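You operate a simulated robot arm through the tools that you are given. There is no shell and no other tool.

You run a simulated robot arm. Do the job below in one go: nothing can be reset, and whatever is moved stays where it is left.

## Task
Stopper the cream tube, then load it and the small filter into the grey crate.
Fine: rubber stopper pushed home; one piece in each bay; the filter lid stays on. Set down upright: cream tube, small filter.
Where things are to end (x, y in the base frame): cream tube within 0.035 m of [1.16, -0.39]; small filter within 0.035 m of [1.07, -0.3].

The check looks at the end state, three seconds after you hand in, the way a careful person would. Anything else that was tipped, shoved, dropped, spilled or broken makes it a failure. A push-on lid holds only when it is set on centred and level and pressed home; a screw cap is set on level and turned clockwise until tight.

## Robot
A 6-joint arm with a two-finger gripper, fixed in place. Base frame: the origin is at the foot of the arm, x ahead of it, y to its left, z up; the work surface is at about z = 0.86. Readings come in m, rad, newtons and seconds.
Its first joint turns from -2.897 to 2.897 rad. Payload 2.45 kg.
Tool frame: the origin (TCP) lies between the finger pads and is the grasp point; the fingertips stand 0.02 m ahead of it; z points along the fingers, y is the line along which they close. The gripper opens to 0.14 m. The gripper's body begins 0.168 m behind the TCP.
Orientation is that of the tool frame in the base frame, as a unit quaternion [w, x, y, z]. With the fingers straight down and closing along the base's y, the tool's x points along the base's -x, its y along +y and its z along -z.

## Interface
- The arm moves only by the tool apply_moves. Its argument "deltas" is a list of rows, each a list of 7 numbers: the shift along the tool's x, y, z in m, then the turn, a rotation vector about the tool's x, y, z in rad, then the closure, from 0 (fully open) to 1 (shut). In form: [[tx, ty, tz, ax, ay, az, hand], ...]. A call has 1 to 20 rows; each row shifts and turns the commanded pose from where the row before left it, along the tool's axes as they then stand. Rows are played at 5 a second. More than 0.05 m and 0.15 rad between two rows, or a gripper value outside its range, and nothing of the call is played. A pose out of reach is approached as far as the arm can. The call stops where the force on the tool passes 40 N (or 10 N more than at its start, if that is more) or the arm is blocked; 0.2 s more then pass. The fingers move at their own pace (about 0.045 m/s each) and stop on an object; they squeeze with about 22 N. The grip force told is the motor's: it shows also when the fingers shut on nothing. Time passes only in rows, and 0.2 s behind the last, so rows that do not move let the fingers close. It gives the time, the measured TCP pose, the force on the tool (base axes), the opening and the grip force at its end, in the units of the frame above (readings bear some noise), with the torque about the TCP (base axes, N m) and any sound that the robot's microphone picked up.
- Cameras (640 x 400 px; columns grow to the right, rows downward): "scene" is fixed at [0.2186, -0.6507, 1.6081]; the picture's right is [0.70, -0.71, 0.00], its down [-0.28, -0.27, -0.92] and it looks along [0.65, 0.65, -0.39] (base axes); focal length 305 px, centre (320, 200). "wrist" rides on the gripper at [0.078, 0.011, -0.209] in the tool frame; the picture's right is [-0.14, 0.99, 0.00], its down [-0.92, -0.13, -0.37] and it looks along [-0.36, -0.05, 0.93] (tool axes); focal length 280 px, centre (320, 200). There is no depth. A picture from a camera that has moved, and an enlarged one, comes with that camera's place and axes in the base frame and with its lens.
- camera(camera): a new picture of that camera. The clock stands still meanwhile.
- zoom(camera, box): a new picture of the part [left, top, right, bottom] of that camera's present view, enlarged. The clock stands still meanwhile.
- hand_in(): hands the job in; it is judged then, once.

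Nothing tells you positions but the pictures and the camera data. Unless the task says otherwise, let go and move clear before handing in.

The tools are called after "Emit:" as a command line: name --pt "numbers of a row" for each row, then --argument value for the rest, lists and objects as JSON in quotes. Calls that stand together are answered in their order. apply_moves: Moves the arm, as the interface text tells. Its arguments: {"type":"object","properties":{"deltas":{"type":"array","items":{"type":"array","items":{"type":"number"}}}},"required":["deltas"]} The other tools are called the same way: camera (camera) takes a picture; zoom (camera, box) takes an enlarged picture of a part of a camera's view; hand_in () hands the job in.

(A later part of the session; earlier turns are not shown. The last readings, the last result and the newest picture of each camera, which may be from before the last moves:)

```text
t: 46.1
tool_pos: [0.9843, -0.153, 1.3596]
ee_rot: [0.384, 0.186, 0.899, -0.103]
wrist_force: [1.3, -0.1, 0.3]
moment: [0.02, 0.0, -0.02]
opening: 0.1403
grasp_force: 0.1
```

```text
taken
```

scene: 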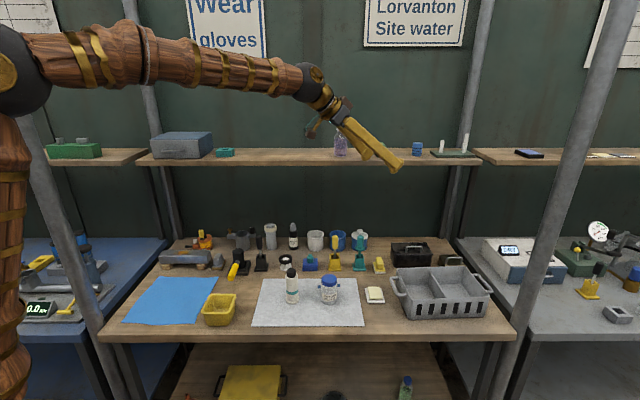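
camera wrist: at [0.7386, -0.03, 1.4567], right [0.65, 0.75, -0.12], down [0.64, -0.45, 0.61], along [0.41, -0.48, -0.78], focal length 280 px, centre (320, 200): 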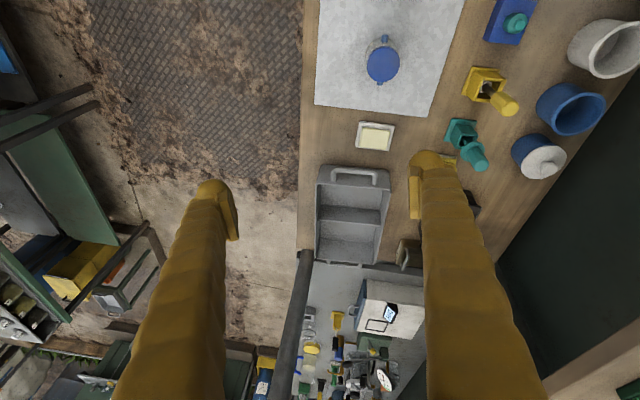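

No limits flagged, and the wrist stayed put. I'll continue swinging the tool toward the forearm line.

Emit:
apply_moves --pt "-0.0356 0.0208 -0.0028 -0.0681 -0.1166 0 0" --pt "-0.0356 0.0208 -0.0028 -0.0681 -0.1166 0 0" --pt "-0.0356 0.0208 -0.0028 -0.0681 -0.1166 0 0"

Emit:
camera --camera "scene"

Emit:
camera --camera "wrist"

```text
t: 46.9
tool_pos: [1.0583, -0.1153, 1.4491]
ee_rot: [0.551, 0.125, 0.824, -0.042]
wrist_force: [0.4, -0.3, -0.5]
moment: [-0.02, 0.0, -0.01]
opening: 0.1399
grasp_force: 0.1
```

```text
taken
```

scene: 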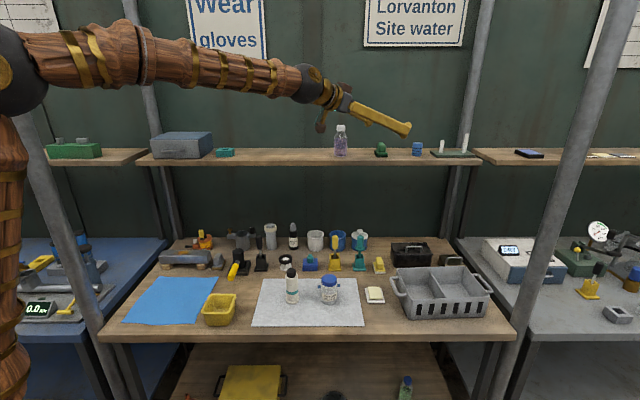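

```text
taken
camera wrist: at [0.8454, -0.0486, 1.463], right [0.3, 0.93, 0.19], down [-0.03, -0.19, 0.98], along [0.95, -0.3, -0.03], focal length 280 px, centre (320, 200)
```

wrist: 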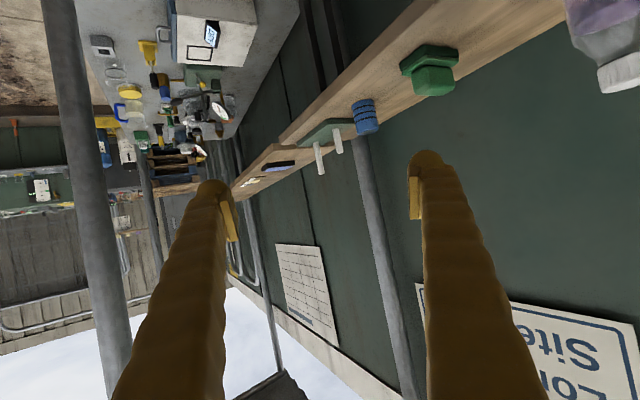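

The wrist centre is unchanged and there are no limits. Now I'll circle the tool direction around the forearm line, from below via the -y side to above, to unwind the forearm roll.

Emit:
apply_moves --pt "-0.0128 -0.0169 0 0.0553 -0.042 0.0125 0" --pt "-0.0159 -0.014 0 0.0459 -0.0522 0.0125 0" --pt "-0.0184 -0.0106 0 0.0346 -0.0603 0.0125 0" --pt "-0.0201 -0.0067 0 0.0219 -0.0659 0.0125 0" --pt "-0.021 -0.0026 0 0.0084 -0.069 0.0125 0" --pt "-0.0211 0.0017 0 -0.0055 -0.0693 0.0125 0" --pt "-0.0204 0.0058 0 -0.0191 -0.0668 0.0125 0" --pt "-0.0188 0.0098 0 -0.032 -0.0617 0.0125 0" --pt "-0.0165 0.0133 0 -0.0436 -0.0541 0.0125 0" --pt "-0.0135 0.0163 0 -0.0535 -0.0443 0.0125 0" --pt "-0.01 0.0187 0 -0.0613 -0.0328 0.0125 0" --pt "-0.0061 0.0203 0 -0.0666 -0.02 0.0125 0" --pt "-0.0019 0.0211 0 -0.0692 -0.0064 0.0125 0"

Emit:
camera --camera "scene"

```text
t: 49.7
tool_pos: [1.0861, -0.0824, 1.6496]
ee_rot: [0.796, 0.068, 0.601, 0.006]
wrist_force: [0.8, -0.1, -0.1]
moment: [0.0, -0.04, 0.0]
opening: 0.1399
grasp_force: 0.0
```

```text
taken
```

scene: 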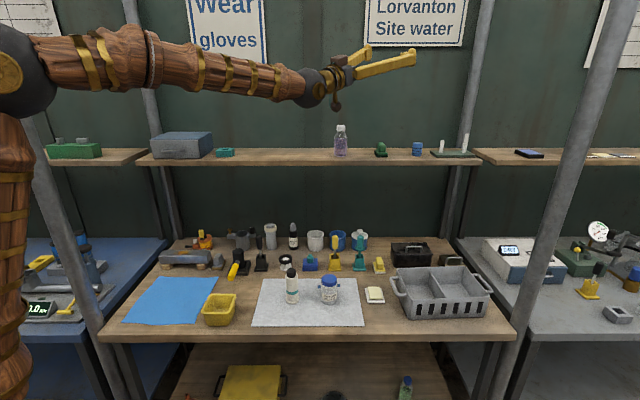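

The roll is unwound with no flags; the tool now points slightly above the forearm line. I'll centre it laterally, then pitch straight down through the line in large steps so the roll stays at zero.

Emit:
apply_moves --pt "0.0013 0.0108 0 -0.0354 0.0043 0.0099 0" --pt "0 0 0 0 0 0 0" --pt "0.044 -0.0053 -0.0032 0.0173 0.1441 0 0" --pt "0.044 -0.0053 -0.0032 0.0173 0.1441 0 0" --pt "0.044 -0.0053 -0.0032 0.0173 0.1441 0 0" --pt "0.044 -0.0053 -0.0032 0.0173 0.1441 0 0" --pt "0.044 -0.0053 -0.0032 0.0173 0.1441 0 0"

Emit:
camera --camera "scene"

```text
t: 51.3
tool_pos: [1.0703, -0.0724, 1.4346]
ee_rot: [0.528, 0.079, 0.846, 0.014]
wrist_force: [0.3, 0.1, 0.4]
moment: [0.02, -0.01, 0.02]
opening: 0.1402
grasp_force: 0.0
```

```text
taken
```

scene: 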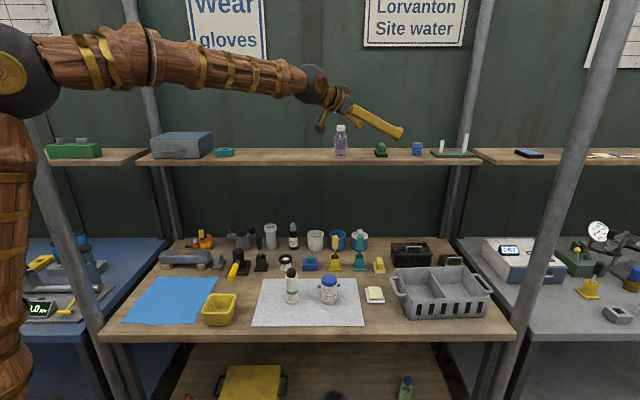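

The crossing went cleanly. Now I'll bring the tool to a moderate 25° tilt and shift to look into the crate.

Emit:
apply_moves --pt "0.0407 -0.0071 -0.0028 0.0234 0.1336 -0.0072 0" --pt "0.0407 -0.0071 -0.0028 0.0234 0.1336 -0.0072 0" --pt "0.0407 -0.0071 -0.0028 0.0234 0.1336 -0.0072 0" --pt "0.0407 -0.0071 -0.0028 0.0234 0.1336 -0.0072 0" --pt "0.0407 -0.0071 -0.0028 0.0234 0.1336 -0.0072 0" --pt "0.022 -0.0408 -0.0103 0 0 0 0" --pt "0.022 -0.0408 -0.0103 0 0 0 0" --pt "0.022 -0.0408 -0.0103 0 0 0 0" --pt "0.022 -0.0408 -0.0103 0 0 0 0" --pt "0 0 0 0 0 0 0"

Emit:
camera --camera "wrist"

Emit:
camera --camera "scene"

```text
t: 53.5
tool_pos: [0.7979, -0.2182, 1.2949]
ee_rot: [0.218, 0.087, 0.972, -0.019]
wrist_force: [0.4, 0.0, -0.7]
moment: [0.02, 0.02, 0.0]
opening: 0.1398
grasp_force: 0.1
```

```text
taken
camera wrist: at [0.6432, -0.1807, 1.4518], right [0.3, 0.95, 0.06], down [0.64, -0.24, 0.73], along [0.71, -0.18, -0.68], focal length 280 px, centre (320, 200)
```

wrist: 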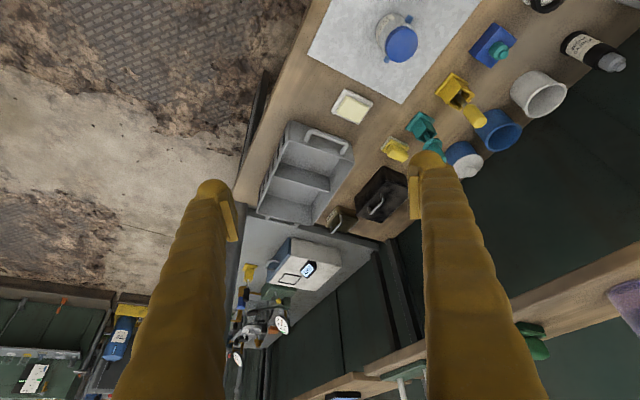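

```text
taken
```

scene: 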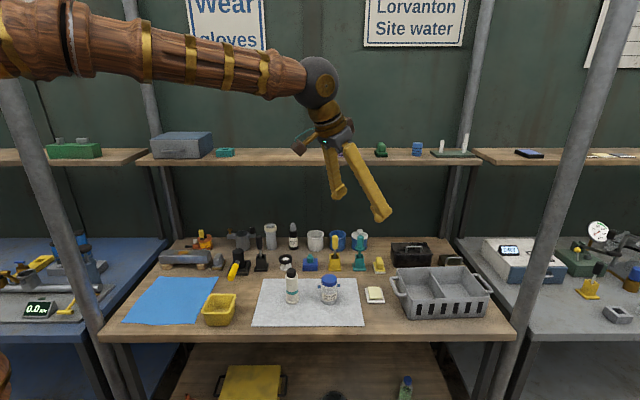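

The wrist is healthy again and the pose matches what I commanded. Now I'll zoom in on the crate to measure the bays.

Emit:
zoom --camera "wrist" --box '[245, 110, 365, 230]'

Emit:
zoom --camera "scene" --box '[380, 250, 500, 330]'

```text
3.33 times, centred on (305, 170) of wrist
camera zoom: at [0.6432, -0.1807, 1.4518], right [0.3, 0.95, 0.06], down [0.64, -0.24, 0.73], along [0.71, -0.18, -0.68], focal length 935 px, centre (370, 300)
```

zoom: 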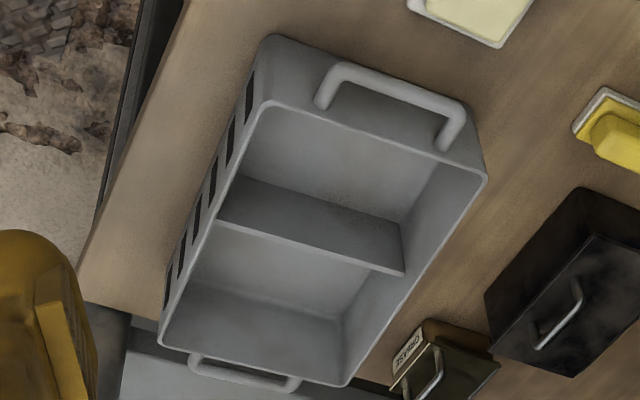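

```text
5.00 times, centred on (440, 290) of scene
camera zoom: at [0.2186, -0.6507, 1.6081], right [0.7, -0.71, 0.0], down [-0.28, -0.27, -0.92], along [0.65, 0.65, -0.39], focal length 1524 px, centre (-280, -250)
```

zoom: 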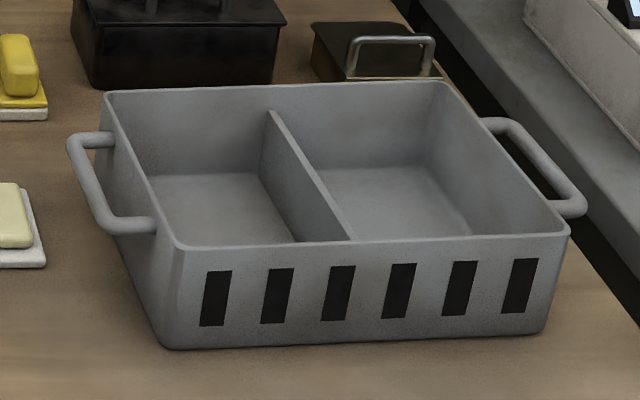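

The rim corners give a crate about 0.255 × 0.166 m, with bay centres near (1.064, -0.302) and (1.158, -0.385), matching the targets. Before picking anything up I'll test in the air whether a mild 25° tilt reaches the far bay.

Emit:
apply_moves --pt "0 0 0 0.0592 0 0.1269 0.3" --pt "-0.02846 -0.00519 0.03472 0 0 0 0.5" --pt "-0.02846 -0.00519 0.03472 0 0 0 0.5" --pt "-0.02846 -0.00519 0.03472 0 0 0 0.5" --pt "-0.02846 -0.00519 0.03472 0 0 0 0.5" --pt "-0.02846 -0.00519 0.03472 0 0 0 0.5" --pt "-0.02846 -0.00519 0.03472 0 0 0 0.5" --pt "-0.02846 -0.00519 0.03472 0 0 0 0.5" --pt "-0.02846 -0.00519 0.03472 0 0 0 0.5" --pt "-0.02846 -0.00519 0.03472 0 0 0 0.5"

Emit:
camera --camera "scene"

```text
t: 55.7
tool_pos: [1.131, -0.3759, 1.121]
ee_rot: [0.216, 0.153, 0.964, -0.034]
wrist_force: [-0.2, 0.9, 0.9]
moment: [0.01, 0.02, 0.04]
opening: 0.0701
grasp_force: 0.1
```

```text
taken
```

scene: 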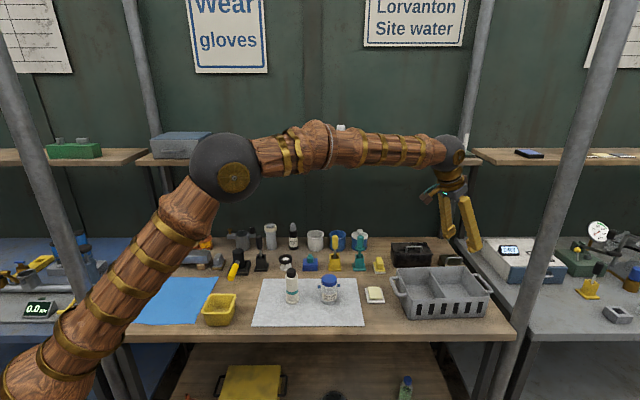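

A 25° tilt reaches r = 1.19 m without any limit, so a gentle constant 15° tilt should serve for both picking and placing. I'll set that orientation and move back to hover in front of the stoppered tube.

Emit:
apply_moves --pt "0 0 0 -0.0239 0.0894 -0.066 0.43" --pt "0 0 0 -0.0239 0.0894 -0.066 0.43" --pt "0.03632 0.02494 -0.00607 0 0 0 0.43" --pt "0.03632 0.02494 -0.00607 0 0 0 0.43" --pt "0.03632 0.02494 -0.00607 0 0 0 0.43" --pt "0.03632 0.02494 -0.00607 0 0 0 0.43" --pt "0.03632 0.02494 -0.00607 0 0 0 0.43" --pt "0.03632 0.02494 -0.00607 0 0 0 0.43" --pt "0.03632 0.02494 -0.00607 0 0 0 0.43" --pt "0.03632 0.02494 -0.00607 0 0 0 0.43" --pt "0.03632 0.02494 -0.00607 0 0 0 0.43" --pt "0.03632 0.02494 -0.00607 0 0 0 0.43" --pt "0.03632 0.02494 -0.00607 0 0 0 0.43" --pt "0.03632 0.02494 -0.00607 0 0 0 0.43" --pt "0.03632 0.02494 -0.00607 0 0 0 0.43" --pt "0 0 0 0 0 0 0.43"

Emit:
camera --camera "wrist"

Emit:
camera --camera "scene"

```text
t: 59.1
tool_pos: [0.716, 0.0266, 1.0728]
ee_rot: [0.13, 0.088, 0.988, -0.012]
wrist_force: [0.5, 0.3, 0.5]
moment: [0.0, -0.03, -0.03]
opening: 0.0799
grasp_force: 0.0
```

```text
taken
camera wrist: at [0.5915, 0.0595, 1.256], right [0.3, 0.95, 0.04], down [0.76, -0.26, 0.59], along [0.58, -0.15, -0.8], focal length 280 px, centre (320, 200)
```

wrist: 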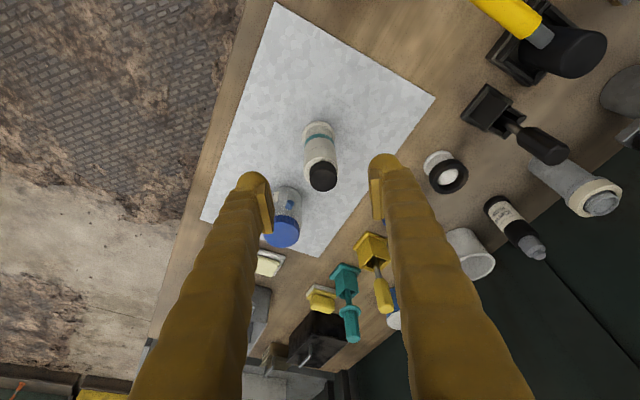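

```text
taken
```

scene: 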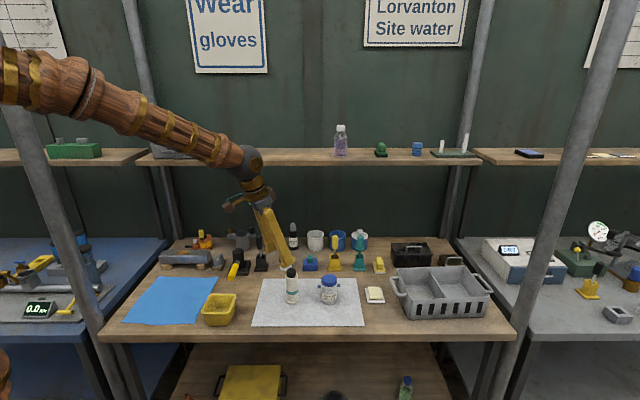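

No limits were flagged and the tube is roughly centred. I'll zoom to check the approach line.

Emit:
zoom --camera "wrist" --box '[270, 110, 370, 200]'

Emit:
zoom --camera "scene" --box '[255, 195, 355, 310]'

```text
4.44 times, centred on (320, 155) of wrist
camera zoom: at [0.5915, 0.0595, 1.256], right [0.3, 0.95, 0.04], down [0.76, -0.26, 0.59], along [0.58, -0.15, -0.8], focal length 1246 px, centre (320, 400)
```

zoom: 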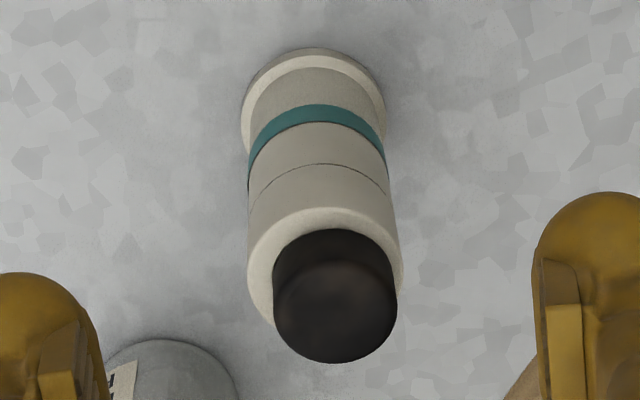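

```text
3.48 times, centred on (305, 252) of scene
camera zoom: at [0.2186, -0.6507, 1.6081], right [0.7, -0.71, 0.0], down [-0.28, -0.27, -0.92], along [0.65, 0.65, -0.39], focal length 1060 px, centre (372, 17)
```

zoom: 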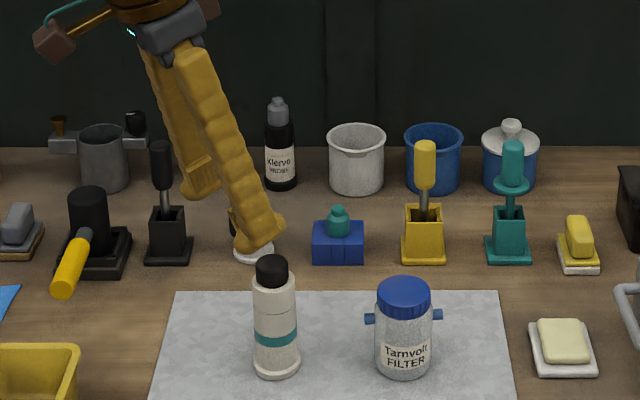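

The tube axis is at (0.759, 0.019) and sits on the approach line. I'll descend along the tool axis to grip its upper body at z ≈ 0.94.

Emit:
apply_moves --pt "-0.0043 0 0.035 0 0 0 0.43" --pt "0 0 0.035 0 0 0 0.43" --pt "0 0 0.035 0 0 0 0.43" --pt "0 0 0.03 0 0 0 0.43" --pt "0 0 0 0 0 0 0.43"

Emit:
zoom --camera "wrist" --box '[260, 120, 380, 230]'

Emit:
zoom --camera "scene" --box '[255, 225, 335, 310]'

```text
t: 60.3
tool_pos: [0.7558, 0.0174, 0.9429]
ee_rot: [0.131, 0.087, 0.988, -0.011]
wrist_force: [0.4, 0.2, 0.1]
moment: [0.03, 0.02, 0.0]
opening: 0.0796
grasp_force: 0.0
```

```text
3.64 times, centred on (320, 175) of wrist
camera zoom: at [0.631, 0.0509, 1.126], right [0.3, 0.95, 0.04], down [0.76, -0.27, 0.59], along [0.58, -0.15, -0.8], focal length 1020 px, centre (320, 291)
```

zoom: 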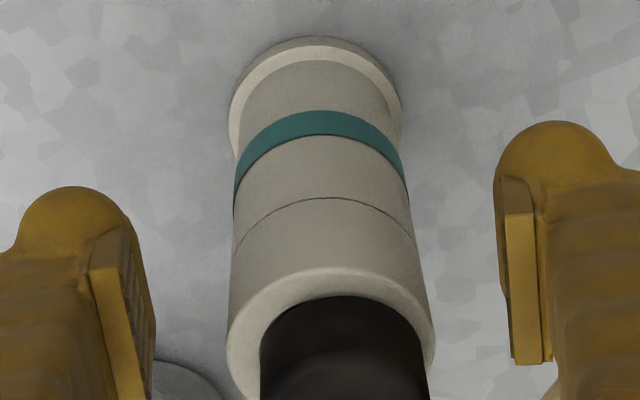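

```text
4.71 times, centred on (295, 268) of scene
camera zoom: at [0.2186, -0.6507, 1.6081], right [0.7, -0.71, 0.0], down [-0.28, -0.27, -0.92], along [0.65, 0.65, -0.39], focal length 1435 px, centre (438, -118)
```

zoom: 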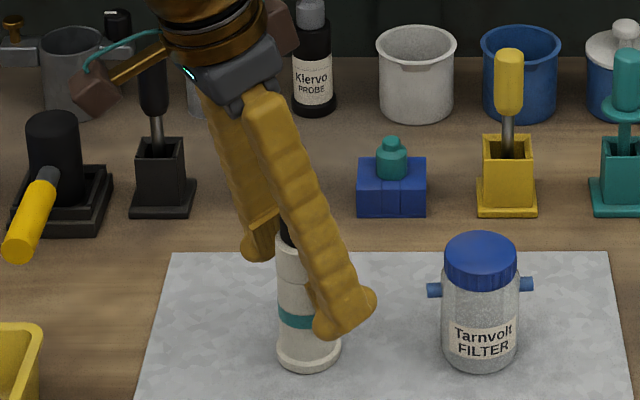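

The fingers straddle the tube's upper body. I'll close gently now.

Emit:
apply_moves --pt "0 0 0 0 0 0 0.55" --pt "0 0 0 0 0 0 0.65" --pt "0 0 0 0 0 0 0.8" --pt "0 0 0 0 0 0 1.0" --pt "0 0 0 0 0 0 1.0" --pt "0 0 0 0 0 0 1.0"

Emit:
zoom --camera "wrist" --box '[260, 120, 380, 230]'

Emit:
zoom --camera "scene" --box '[265, 245, 325, 305]'

```text
t: 61.7
tool_pos: [0.7552, 0.0177, 0.9429]
ee_rot: [0.13, 0.087, 0.988, -0.012]
wrist_force: [0.1, 0.0, 1.2]
moment: [0.03, 0.01, 0.01]
opening: 0.0462
grasp_force: 21.9
```

```text
3.64 times, centred on (320, 175) of wrist
camera zoom: at [0.6309, 0.0509, 1.1262], right [0.3, 0.95, 0.04], down [0.76, -0.26, 0.59], along [0.58, -0.15, -0.8], focal length 1020 px, centre (320, 291)
```

zoom: 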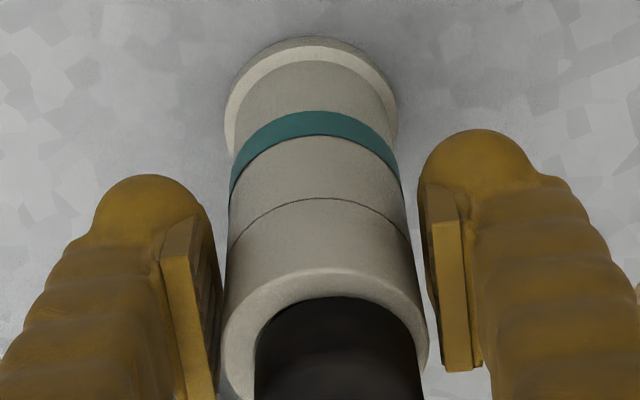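

```text
6.67 times, centred on (295, 275) of scene
camera zoom: at [0.2186, -0.6507, 1.6081], right [0.7, -0.71, 0.0], down [-0.28, -0.27, -0.92], along [0.65, 0.65, -0.39], focal length 2032 px, centre (487, -300)
```

zoom: 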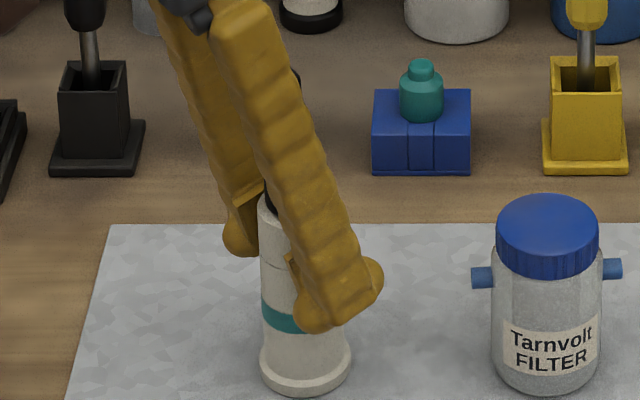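

The tube is gripped at 46 mm opening with full grip force. I'll lift straight up a little and check it stays upright.

Emit:
apply_moves --pt "-0.0026 0 -0.0097 0 0 0 1.0" --pt "-0.0052 0 -0.0193 0 0 0 1.0" --pt "-0.0078 0 -0.029 0 0 0 1.0" --pt "0 0 0 0 0 0 1.0"

Emit:
zoom --camera "scene" --box '[255, 215, 335, 300]'

Emit:
zoom --camera "wrist" --box '[260, 120, 380, 230]'

```text
t: 62.7
tool_pos: [0.7572, 0.0182, 1.0042]
ee_rot: [0.13, 0.087, 0.988, -0.011]
wrist_force: [-0.2, 0.3, -2.1]
moment: [-0.02, 0.01, 0.03]
opening: 0.0463
grasp_force: 22.1
```

```text
4.71 times, centred on (295, 258) of scene
camera zoom: at [0.2186, -0.6507, 1.6081], right [0.7, -0.71, 0.0], down [-0.28, -0.27, -0.92], along [0.65, 0.65, -0.39], focal length 1435 px, centre (438, -71)
```

zoom: 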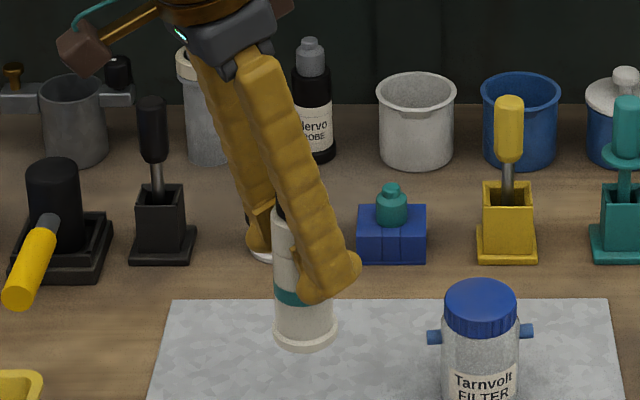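

```text
3.64 times, centred on (320, 175) of wrist
camera zoom: at [0.6309, 0.0525, 1.1872], right [0.3, 0.95, 0.04], down [0.76, -0.26, 0.59], along [0.58, -0.15, -0.8], focal length 1020 px, centre (320, 291)
```

zoom: 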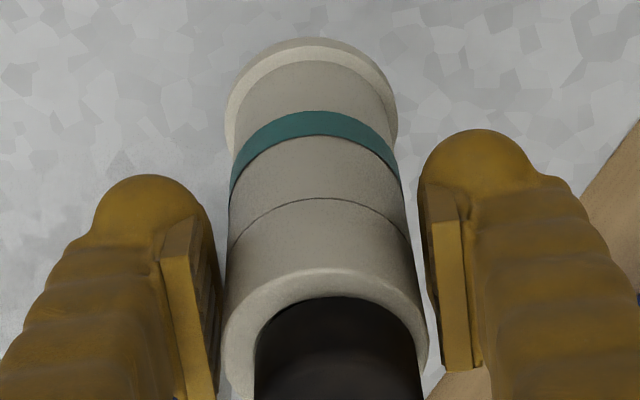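

The tube hangs upright and secure. I'll raise it so its base clears the crate rim and carry it toward the crate at constant orientation, watching for reach limits.

Emit:
apply_moves --pt "-0.0085 0 -0.0317 0 0 0 1.0" --pt "-0.0085 0 -0.0317 0 0 0 1.0" --pt "-0.0085 0 -0.0317 0 0 0 1.0" --pt "-0.0355 -0.0242 0.0093 0 0 0 1.0" --pt "-0.0355 -0.0242 0.0093 0 0 0 1.0" --pt "-0.0355 -0.0242 0.0093 0 0 0 1.0" --pt "-0.0355 -0.0242 0.0093 0 0 0 1.0" --pt "-0.0355 -0.0242 0.0093 0 0 0 1.0" --pt "-0.0355 -0.0242 0.0093 0 0 0 1.0"

Emit:
camera --camera "scene"

```text
t: 64.7
tool_pos: [0.9482, -0.162, 1.1052]
ee_rot: [0.13, 0.088, 0.988, -0.012]
wrist_force: [-0.7, 0.4, -1.3]
moment: [0.01, 0.02, 0.03]
opening: 0.0463
grasp_force: 22.3
```

```text
taken
```

scene: 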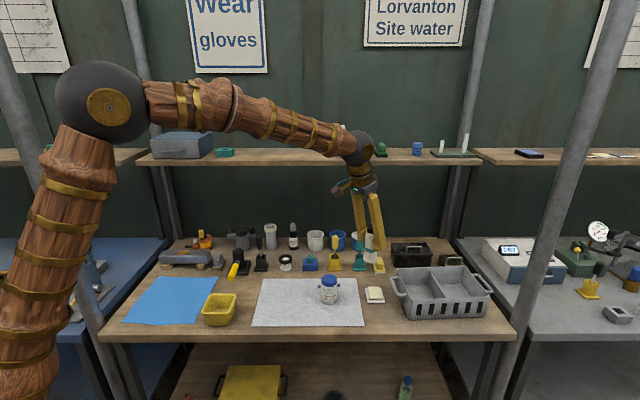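

No limits so far. Next I'll carry it on to above the right bay.

Emit:
apply_moves --pt "-0.03076 -0.02596 0.01269 0 0 0 1.0" --pt "-0.03076 -0.02596 0.01269 0 0 0 1.0" --pt "-0.03076 -0.02596 0.01269 0 0 0 1.0" --pt "-0.03076 -0.02596 0.01269 0 0 0 1.0" --pt "-0.03076 -0.02596 0.01269 0 0 0 1.0" --pt "-0.03076 -0.02596 0.01269 0 0 0 1.0" --pt "-0.03076 -0.02596 0.01269 0 0 0 1.0" --pt "0 0 0 0 0 0 1.0"

Emit:
camera --camera "wrist"

Emit:
zoom --camera "scene" --box '[370, 180, 520, 330]'

```text
t: 66.5
tool_pos: [1.1455, -0.383, 1.0731]
ee_rot: [0.13, 0.087, 0.988, -0.012]
wrist_force: [-0.2, -0.3, -1.0]
moment: [-0.03, 0.01, 0.0]
opening: 0.046
grasp_force: 22.2
```

```text
taken
camera wrist: at [1.0204, -0.3497, 1.2561], right [0.3, 0.95, 0.04], down [0.76, -0.26, 0.59], along [0.58, -0.15, -0.8], focal length 280 px, centre (320, 200)
```

wrist: 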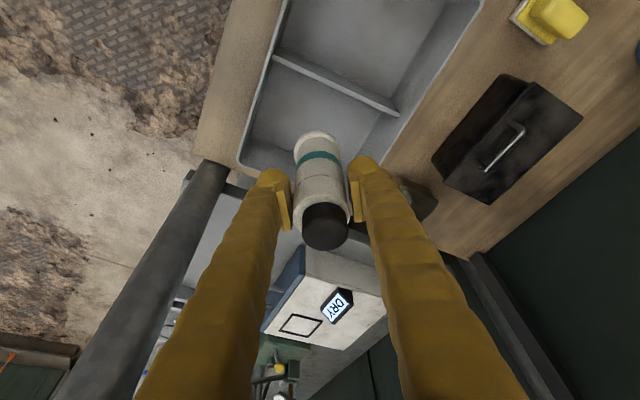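

```text
2.67 times, centred on (445, 255) of scene
camera zoom: at [0.2186, -0.6507, 1.6081], right [0.7, -0.71, 0.0], down [-0.28, -0.27, -0.92], along [0.65, 0.65, -0.39], focal length 813 px, centre (-13, 53)
```

zoom: 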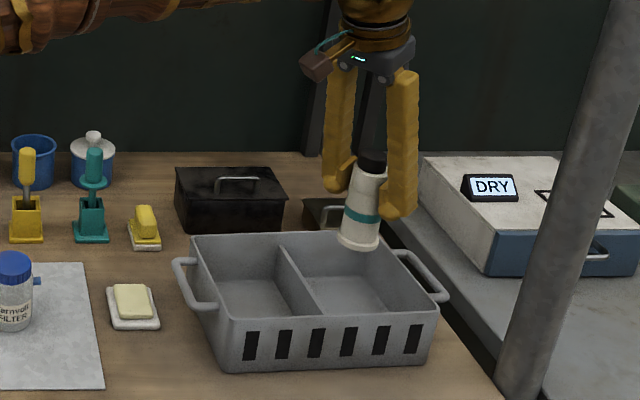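

The tube is above the right bay at about (1.148, -0.383), with clearance to the divider and walls. I'll lower it straight down, then slow for touchdown.

Emit:
apply_moves --pt "0.0091 0 0.0338 0 0 0 1.0" --pt "0.0091 0 0.0338 0 0 0 1.0" --pt "0.0078 0 0.029 0 0 0 1.0" --pt "0 0 0 0 0 0 1.0"

Emit:
zoom --camera "scene" --box '[390, 210, 510, 330]'

Emit:
camera --camera "wrist"

```text
t: 67.5
tool_pos: [1.1437, -0.383, 0.9734]
ee_rot: [0.13, 0.088, 0.988, -0.012]
wrist_force: [0.7, 0.7, -0.7]
moment: [-0.02, 0.0, -0.04]
opening: 0.0463
grasp_force: 22.2
```

```text
3.33 times, centred on (450, 270) of scene
camera zoom: at [0.2186, -0.6507, 1.6081], right [0.7, -0.71, 0.0], down [-0.28, -0.27, -0.92], along [0.65, 0.65, -0.39], focal length 1016 px, centre (-113, -33)
```

zoom: 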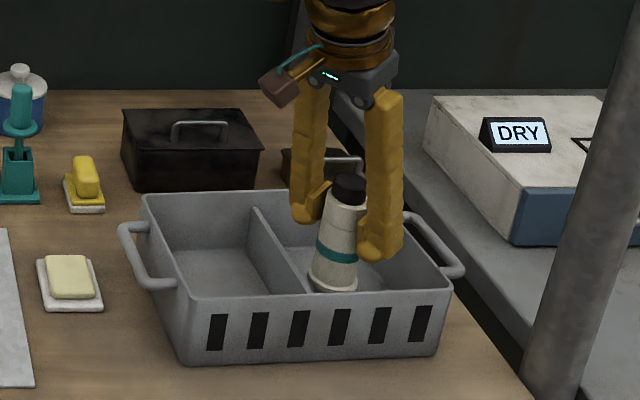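

```text
taken
camera wrist: at [1.0192, -0.3494, 1.1561], right [0.3, 0.95, 0.04], down [0.76, -0.27, 0.59], along [0.58, -0.15, -0.8], focal length 280 px, centre (320, 200)
```

wrist: 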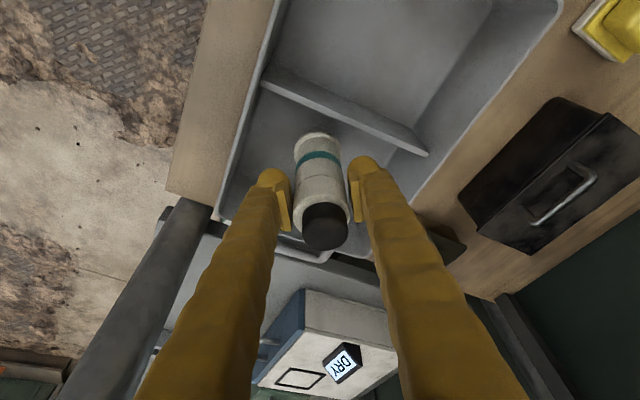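

The tube is well inside the right bay. I'll lower in small steps to find the floor.

Emit:
apply_moves --pt "0.0008 0 0.0029 0 0 0 1.0" --pt "0.0008 0 0.0029 0 0 0 1.0" --pt "0.0008 0 0.0029 0 0 0 1.0" --pt "0.0008 0 0.0029 0 0 0 1.0" --pt "0 0 0 0 0 0 1.0"

```text
t: 68.7
tool_pos: [1.1445, -0.3833, 0.961]
ee_rot: [0.13, 0.087, 0.988, -0.011]
wrist_force: [-0.2, 0.3, -1.4]
moment: [0.0, 0.01, 0.0]
opening: 0.0462
grasp_force: 22.2
```

Emit:
apply_moves --pt "0.0005 0 0.0019 0 0 0 1.0" --pt "0.0005 0 0.0019 0 0 0 1.0" --pt "0.0005 0 0.0019 0 0 0 1.0" --pt "0 0 0 0 0 0 1.0"

Emit:
zoom --camera "scene" --box '[410, 230, 490, 310]'

```text
t: 69.7
tool_pos: [1.1426, -0.3839, 0.9547]
ee_rot: [0.13, 0.088, 0.988, -0.012]
wrist_force: [-0.2, 0.1, -1.7]
moment: [0.0, 0.01, 0.0]
opening: 0.0462
grasp_force: 21.9
```

```text
5.00 times, centred on (450, 270) of scene
camera zoom: at [0.2186, -0.6507, 1.6081], right [0.7, -0.71, 0.0], down [-0.28, -0.27, -0.92], along [0.65, 0.65, -0.39], focal length 1524 px, centre (-330, -150)
```

zoom: 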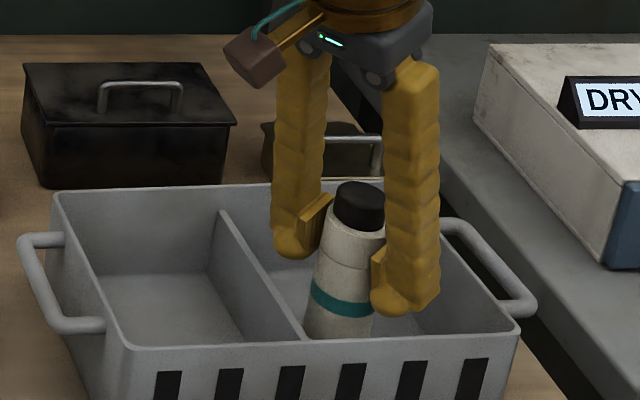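

Still hanging freely at -1.7 N. I'll go on down in 1.5 mm steps.

Emit:
apply_moves --pt "0.0004 0 0.00145 0 0 0 1.0" --pt "0.0004 0 0.00145 0 0 0 1.0" --pt "0.0004 0 0.00145 0 0 0 1.0" --pt "0 0 0 0 0 0 1.0"

```text
t: 70.7
tool_pos: [1.1438, -0.3827, 0.9525]
ee_rot: [0.13, 0.088, 0.988, -0.012]
wrist_force: [-0.4, 0.0, -1.7]
moment: [0.0, -0.02, -0.03]
opening: 0.0464
grasp_force: 21.3
```

Emit:
apply_moves --pt "0.0004 0 0.00145 0 0 0 1.0" --pt "0.0004 0 0.00145 0 0 0 1.0" --pt "0 0 0 0 0 0 1.0"

```text
t: 71.5
tool_pos: [1.1435, -0.3818, 0.9491]
ee_rot: [0.131, 0.087, 0.988, -0.012]
wrist_force: [0.4, -1.0, -1.1]
moment: [0.0, -0.01, -0.02]
opening: 0.0463
grasp_force: 22.3
```

Emit:
apply_moves --pt "0.00026 0 0.00097 0 0 0 1.0" --pt "0.00026 0 0.00097 0 0 0 1.0" --pt "0 0 0 0 0 0 1.0"

Emit:
zoom --camera "scene" --box '[410, 230, 490, 310]'

Emit:
zoom --camera "wrist" --box '[260, 100, 380, 230]'

```text
t: 72.3
tool_pos: [1.1431, -0.3819, 0.945]
ee_rot: [0.13, 0.087, 0.988, -0.012]
wrist_force: [0.3, 0.3, -1.1]
moment: [0.0, 0.03, 0.01]
opening: 0.0463
grasp_force: 22.3
```

```text
5.00 times, centred on (450, 270) of scene
camera zoom: at [0.2186, -0.6507, 1.6081], right [0.7, -0.71, 0.0], down [-0.28, -0.27, -0.92], along [0.65, 0.65, -0.39], focal length 1524 px, centre (-330, -150)
```

zoom: 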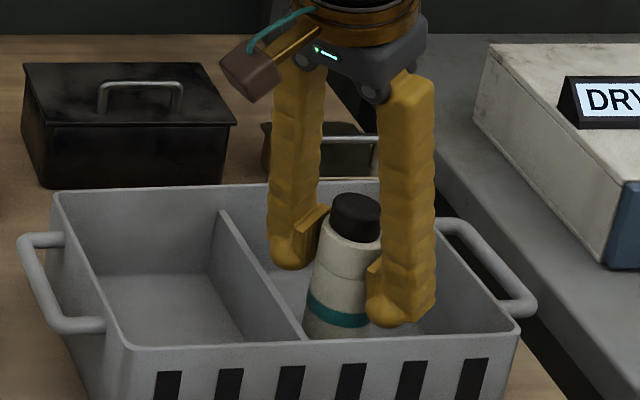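

```text
3.08 times, centred on (320, 165) of wrist
camera zoom: at [1.0186, -0.3487, 1.1288], right [0.3, 0.95, 0.04], down [0.76, -0.27, 0.59], along [0.58, -0.15, -0.8], focal length 863 px, centre (320, 308)
```

zoom: 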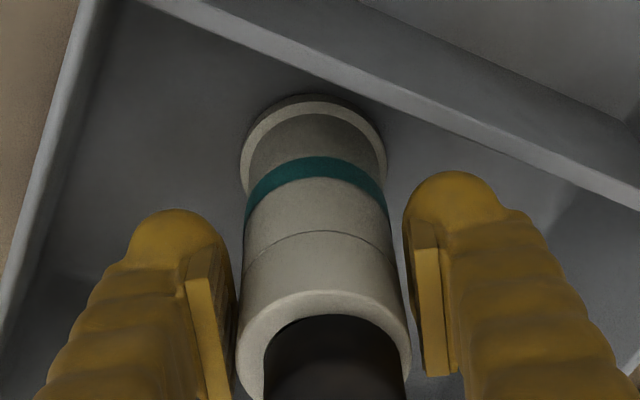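

Emit:
apply_moves --pt "0.00026 0 0.00097 0 0 0 1.0" --pt "0 0 0 0 0 0 1.0"

```text
t: 72.9
tool_pos: [1.1444, -0.3825, 0.944]
ee_rot: [0.13, 0.088, 0.988, -0.011]
wrist_force: [0.1, -0.6, -0.4]
moment: [0.01, 0.01, 0.0]
opening: 0.0461
grasp_force: 21.9
```

Emit:
apply_moves --pt "0.00026 0 0.00097 0 0 0 1.0" --pt "0 0 0 0 0 0 1.0"

```text
t: 73.5
tool_pos: [1.144, -0.3819, 0.9427]
ee_rot: [0.13, 0.087, 0.988, -0.011]
wrist_force: [0.0, 0.0, 0.7]
moment: [-0.07, -0.03, -0.01]
opening: 0.0461
grasp_force: 22.2
```

The force is changing from -1.7 N to +0.7 N, so the base is just touching. One more half-millimetre step to confirm.

Emit:
apply_moves --pt "0.00018 0 0.00068 0 0 0 1.0" --pt "0 0 0 0 0 0 1.0"

```text
t: 74.1
tool_pos: [1.1436, -0.3827, 0.9437]
ee_rot: [0.131, 0.088, 0.987, -0.012]
wrist_force: [-1.5, 0.9, 7.3]
moment: [-0.07, 0.11, 0.0]
opening: 0.0463
grasp_force: 21.7
```

The tube is on the crate floor with 7 N of contact. I'll open the fingers slowly, then withdraw along the tool axis.

Emit:
apply_moves --pt "-0.0001 0 -0.0005 0 0 0 0.95" --pt "0 0 0 0 0 0 0.65" --pt "0 0 0 0 0 0 0.6" --pt "0 0 0 0 0 0 0.52" --pt "0 0 0 0 0 0 0.5" --pt "0 0 0 0 0 0 0.5"

Emit:
zoom --camera "scene" --box '[410, 230, 490, 310]'

Emit:
zoom --camera "wrist" --box '[240, 80, 400, 240]'

```text
t: 75.5
tool_pos: [1.143, -0.3828, 0.9445]
ee_rot: [0.13, 0.087, 0.988, -0.011]
wrist_force: [-0.1, -0.7, -0.4]
moment: [-0.01, 0.01, 0.0]
opening: 0.0701
grasp_force: 0.1
```

```text
5.00 times, centred on (450, 270) of scene
camera zoom: at [0.2186, -0.6507, 1.6081], right [0.7, -0.71, 0.0], down [-0.28, -0.27, -0.92], along [0.65, 0.65, -0.39], focal length 1524 px, centre (-330, -150)
```

zoom: 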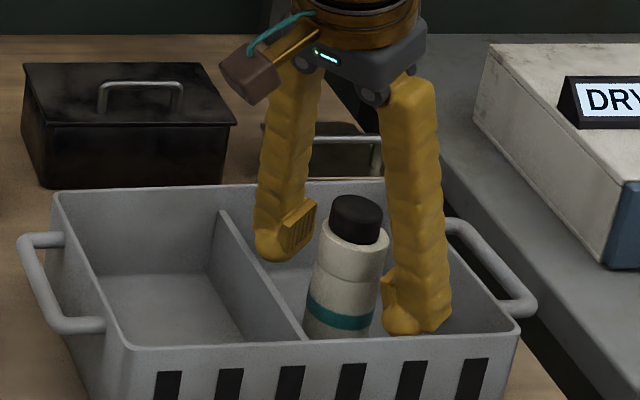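

```text
2.50 times, centred on (320, 160) of wrist
camera zoom: at [1.0183, -0.349, 1.1271], right [0.3, 0.95, 0.04], down [0.76, -0.27, 0.59], along [0.58, -0.15, -0.8], focal length 701 px, centre (320, 300)
```

zoom: 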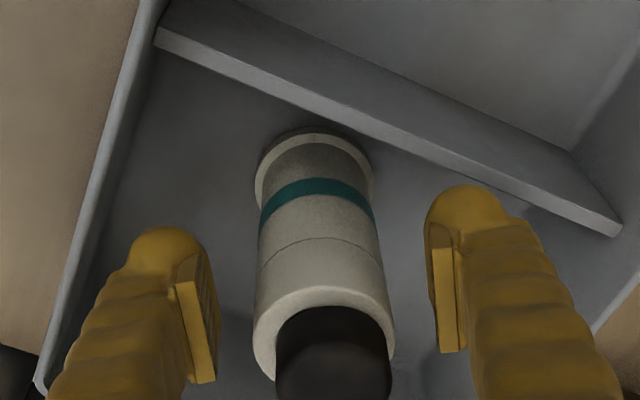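

The tube stands on its own. I'll withdraw along the tool axis and then inspect the stopper closely.

Emit:
apply_moves --pt "0 0 -0.02 0 0 0 0.5" --pt "0 0 -0.035 0 0 0 0.5" --pt "0 0 -0.035 0 0 0 0.5" --pt "0 0 -0.03 0 0 0 0.5"

Emit:
zoom --camera "scene" --box '[440, 250, 470, 290]'

Emit:
zoom --camera "wrist" --box '[280, 100, 360, 200]'

Emit:
zoom --camera "scene" --box '[390, 230, 510, 330]'

```text
t: 76.5
tool_pos: [1.1121, -0.3769, 1.0585]
ee_rot: [0.13, 0.088, 0.988, -0.012]
wrist_force: [-0.3, 0.0, -1.0]
moment: [-0.01, -0.02, 0.01]
opening: 0.0699
grasp_force: 0.0
```

```text
10.00 times, centred on (455, 270) of scene
camera zoom: at [0.2186, -0.6507, 1.6081], right [0.7, -0.71, 0.0], down [-0.28, -0.27, -0.92], along [0.65, 0.65, -0.39], focal length 3049 px, centre (-1030, -500)
```

zoom: 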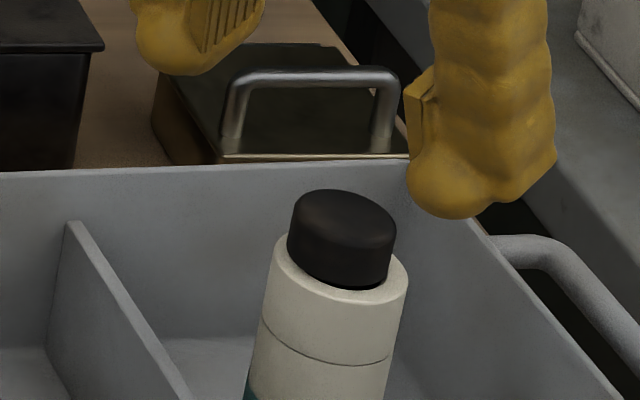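

```text
4.00 times, centred on (320, 150) of wrist
camera zoom: at [0.9883, -0.3441, 1.2423], right [0.3, 0.95, 0.04], down [0.76, -0.27, 0.59], along [0.57, -0.15, -0.8], focal length 1122 px, centre (320, 400)
```

zoom: 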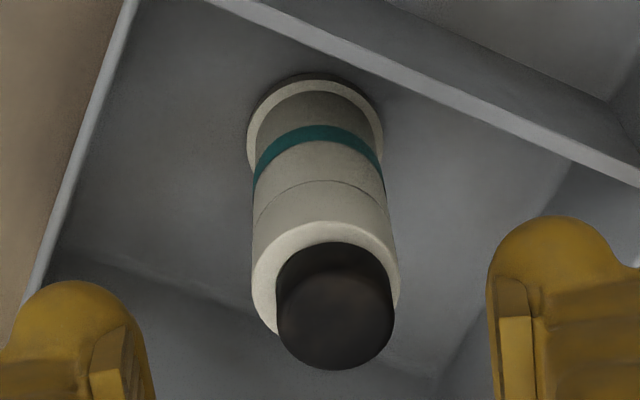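

```text
4.00 times, centred on (450, 280) of scene
camera zoom: at [0.2186, -0.6507, 1.6081], right [0.7, -0.71, 0.0], down [-0.28, -0.27, -0.92], along [0.65, 0.65, -0.39], focal length 1220 px, centre (-200, -120)
```

zoom: 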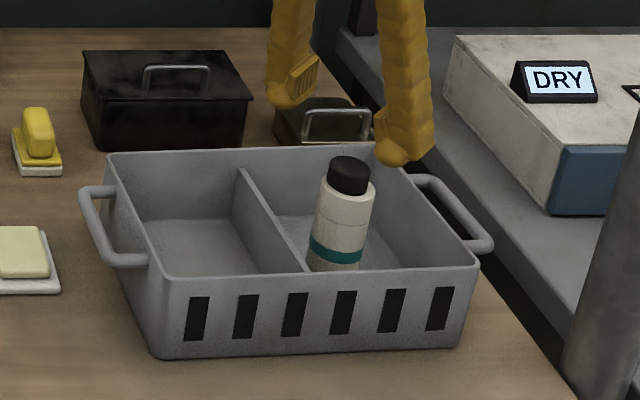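

The tube stands upright in the right bay. I'll take the closest possible look at the head-to-rim joint.

Emit:
zoom --camera "scene" --box '[446, 264, 466, 284]'

Emit:
zoom --camera "wrist" --box '[302, 148, 346, 192]'

```text
16.00 times, centred on (456, 274) of scene
camera zoom: at [0.2186, -0.6507, 1.6081], right [0.7, -0.71, 0.0], down [-0.28, -0.27, -0.92], along [0.65, 0.65, -0.39], focal length 4878 px, centre (-1856, -984)
```

zoom: 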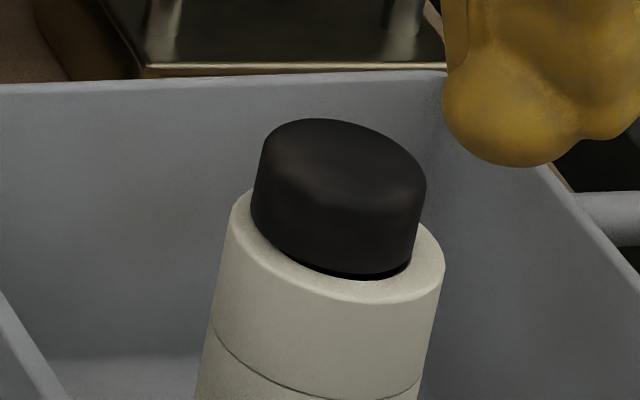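

```text
9.09 times, centred on (324, 170) of wrist
camera zoom: at [0.9883, -0.3441, 1.2423], right [0.3, 0.95, 0.04], down [0.76, -0.27, 0.59], along [0.57, -0.15, -0.8], focal length 2549 px, centre (284, 473)
```

zoom: 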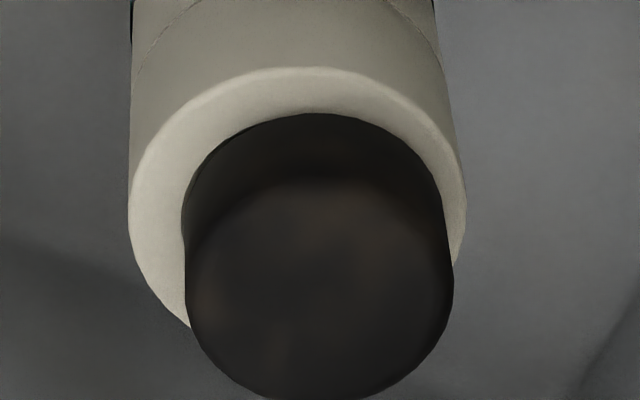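

The head bears on the rim, level and holding, after two 44 N presses, so I'm satisfied it is home. Next is the filter: I'll rise, turn to yaw -25° so the fingers avoid its side lugs, and hover over it.

Emit:
apply_moves --pt "-0.0078 0 -0.029 0 0 0 0.5" --pt "-0.0078 0 -0.029 0 0 0 0.4" --pt "0 0 0 0.0339 0 0.1264 0.357" --pt "0 0 0 0.0339 0 0.1264 0.357" --pt "0.03802 0.01513 -0.00416 0 0 0 0.357" --pt "0.03802 0.01513 -0.00416 0 0 0 0.357" --pt "0.03802 0.01513 -0.00416 0 0 0 0.357" --pt "0.03802 0.01513 -0.00416 0 0 0 0.357" --pt "0.03802 0.01513 -0.00416 0 0 0 0.357" --pt "0.03802 0.01513 -0.00416 0 0 0 0.357" --pt "0.03802 0.01513 -0.00416 0 0 0 0.357" --pt "0.03802 0.01513 -0.00416 0 0 0 0.357" --pt "0.03802 0.01513 -0.00416 0 0 0 0.357" --pt "0.03802 0.01513 -0.00416 0 0 0 0.357" --pt "0.03802 0.01513 -0.00416 0 0 0 0.357" --pt "0 0 0 0 0 0 0.357"

Emit:
camera --camera "wrist"

Emit:
zoom --camera "scene" --box '[300, 260, 360, 310]'

```text
t: 79.9
tool_pos: [0.8082, -0.0507, 1.053]
ee_rot: [0.127, 0.216, 0.968, -0.028]
wrist_force: [-0.2, 0.4, 0.6]
moment: [0.05, -0.01, 0.02]
opening: 0.09
grasp_force: 0.0
```

```text
taken
camera wrist: at [0.6956, 0.0137, 1.2371], right [0.54, 0.84, 0.04], down [0.66, -0.45, 0.59], along [0.52, -0.3, -0.8], focal length 280 px, centre (320, 200)
```

wrist: 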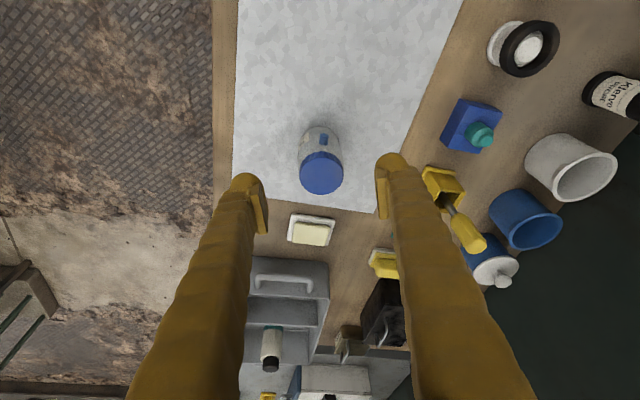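

```text
8.00 times, centred on (330, 285) of scene
camera zoom: at [0.2186, -0.6507, 1.6081], right [0.7, -0.71, 0.0], down [-0.28, -0.27, -0.92], along [0.65, 0.65, -0.39], focal length 2439 px, centre (240, -480)
```

zoom: 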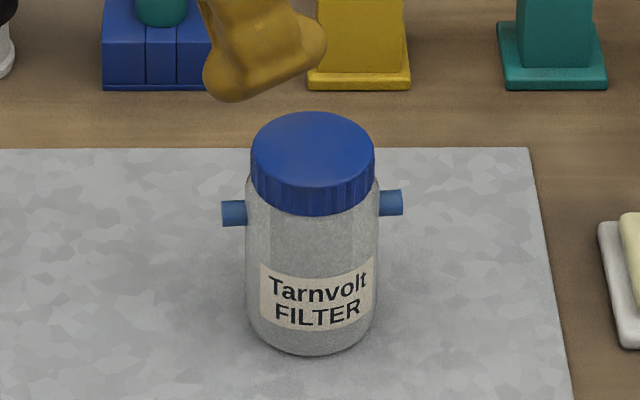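

The lugs lie along yaw ≈ -39°, close to the tool's own x axis, so the fingers will close on bare body. I'll zoom in to locate the filter axis precisely.

Emit:
zoom --camera "wrist" --box '[270, 110, 370, 210]'

```text
4.00 times, centred on (320, 160) of wrist
camera zoom: at [0.6956, 0.0137, 1.2371], right [0.54, 0.84, 0.04], down [0.66, -0.45, 0.59], along [0.52, -0.3, -0.8], focal length 1122 px, centre (320, 360)
```

zoom: 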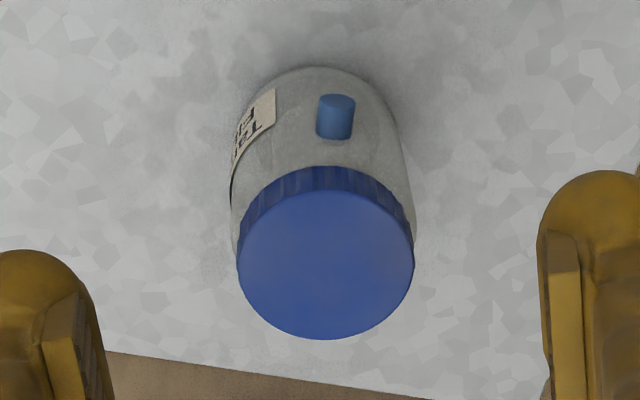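

The filter axis is at about (0.852, -0.072). I'll descend along the tool axis so the pads meet the body below the lid, at z ≈ 0.90.

Emit:
apply_moves --pt "-0.0018 0 0.04 0 0 0 0.357" --pt "-0.0018 0 0.04 0 0 0 0.357" --pt "-0.0018 0 0.04 0 0 0 0.357" --pt "-0.0018 0 0.02 0 0 0 0.357" --pt "0 0 0 0 0 0 0.357"

Emit:
zoom --camera "wrist" --box '[250, 110, 390, 240]'

Emit:
zoom --camera "scene" --box '[295, 240, 365, 310]'

```text
t: 81.1
tool_pos: [0.8473, -0.0694, 0.9228]
ee_rot: [0.128, 0.215, 0.968, -0.028]
wrist_force: [0.1, -0.4, -0.1]
moment: [-0.01, 0.01, -0.05]
opening: 0.09
grasp_force: 0.2
```

```text
3.08 times, centred on (320, 175) of wrist
camera zoom: at [0.7342, -0.0047, 1.1051], right [0.54, 0.84, 0.04], down [0.66, -0.45, 0.59], along [0.52, -0.3, -0.8], focal length 863 px, centre (320, 277)
```

zoom: 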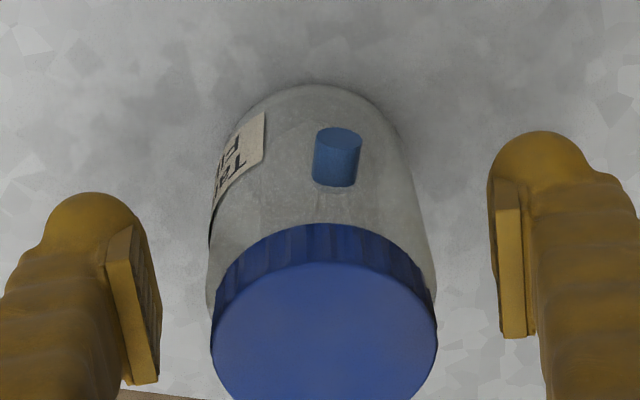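

```text
5.71 times, centred on (330, 275) of scene
camera zoom: at [0.2186, -0.6507, 1.6081], right [0.7, -0.71, 0.0], down [-0.28, -0.27, -0.92], along [0.65, 0.65, -0.39], focal length 1742 px, centre (263, -229)
```

zoom: 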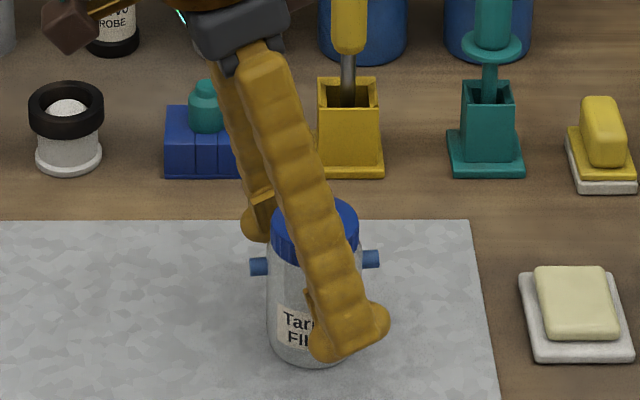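

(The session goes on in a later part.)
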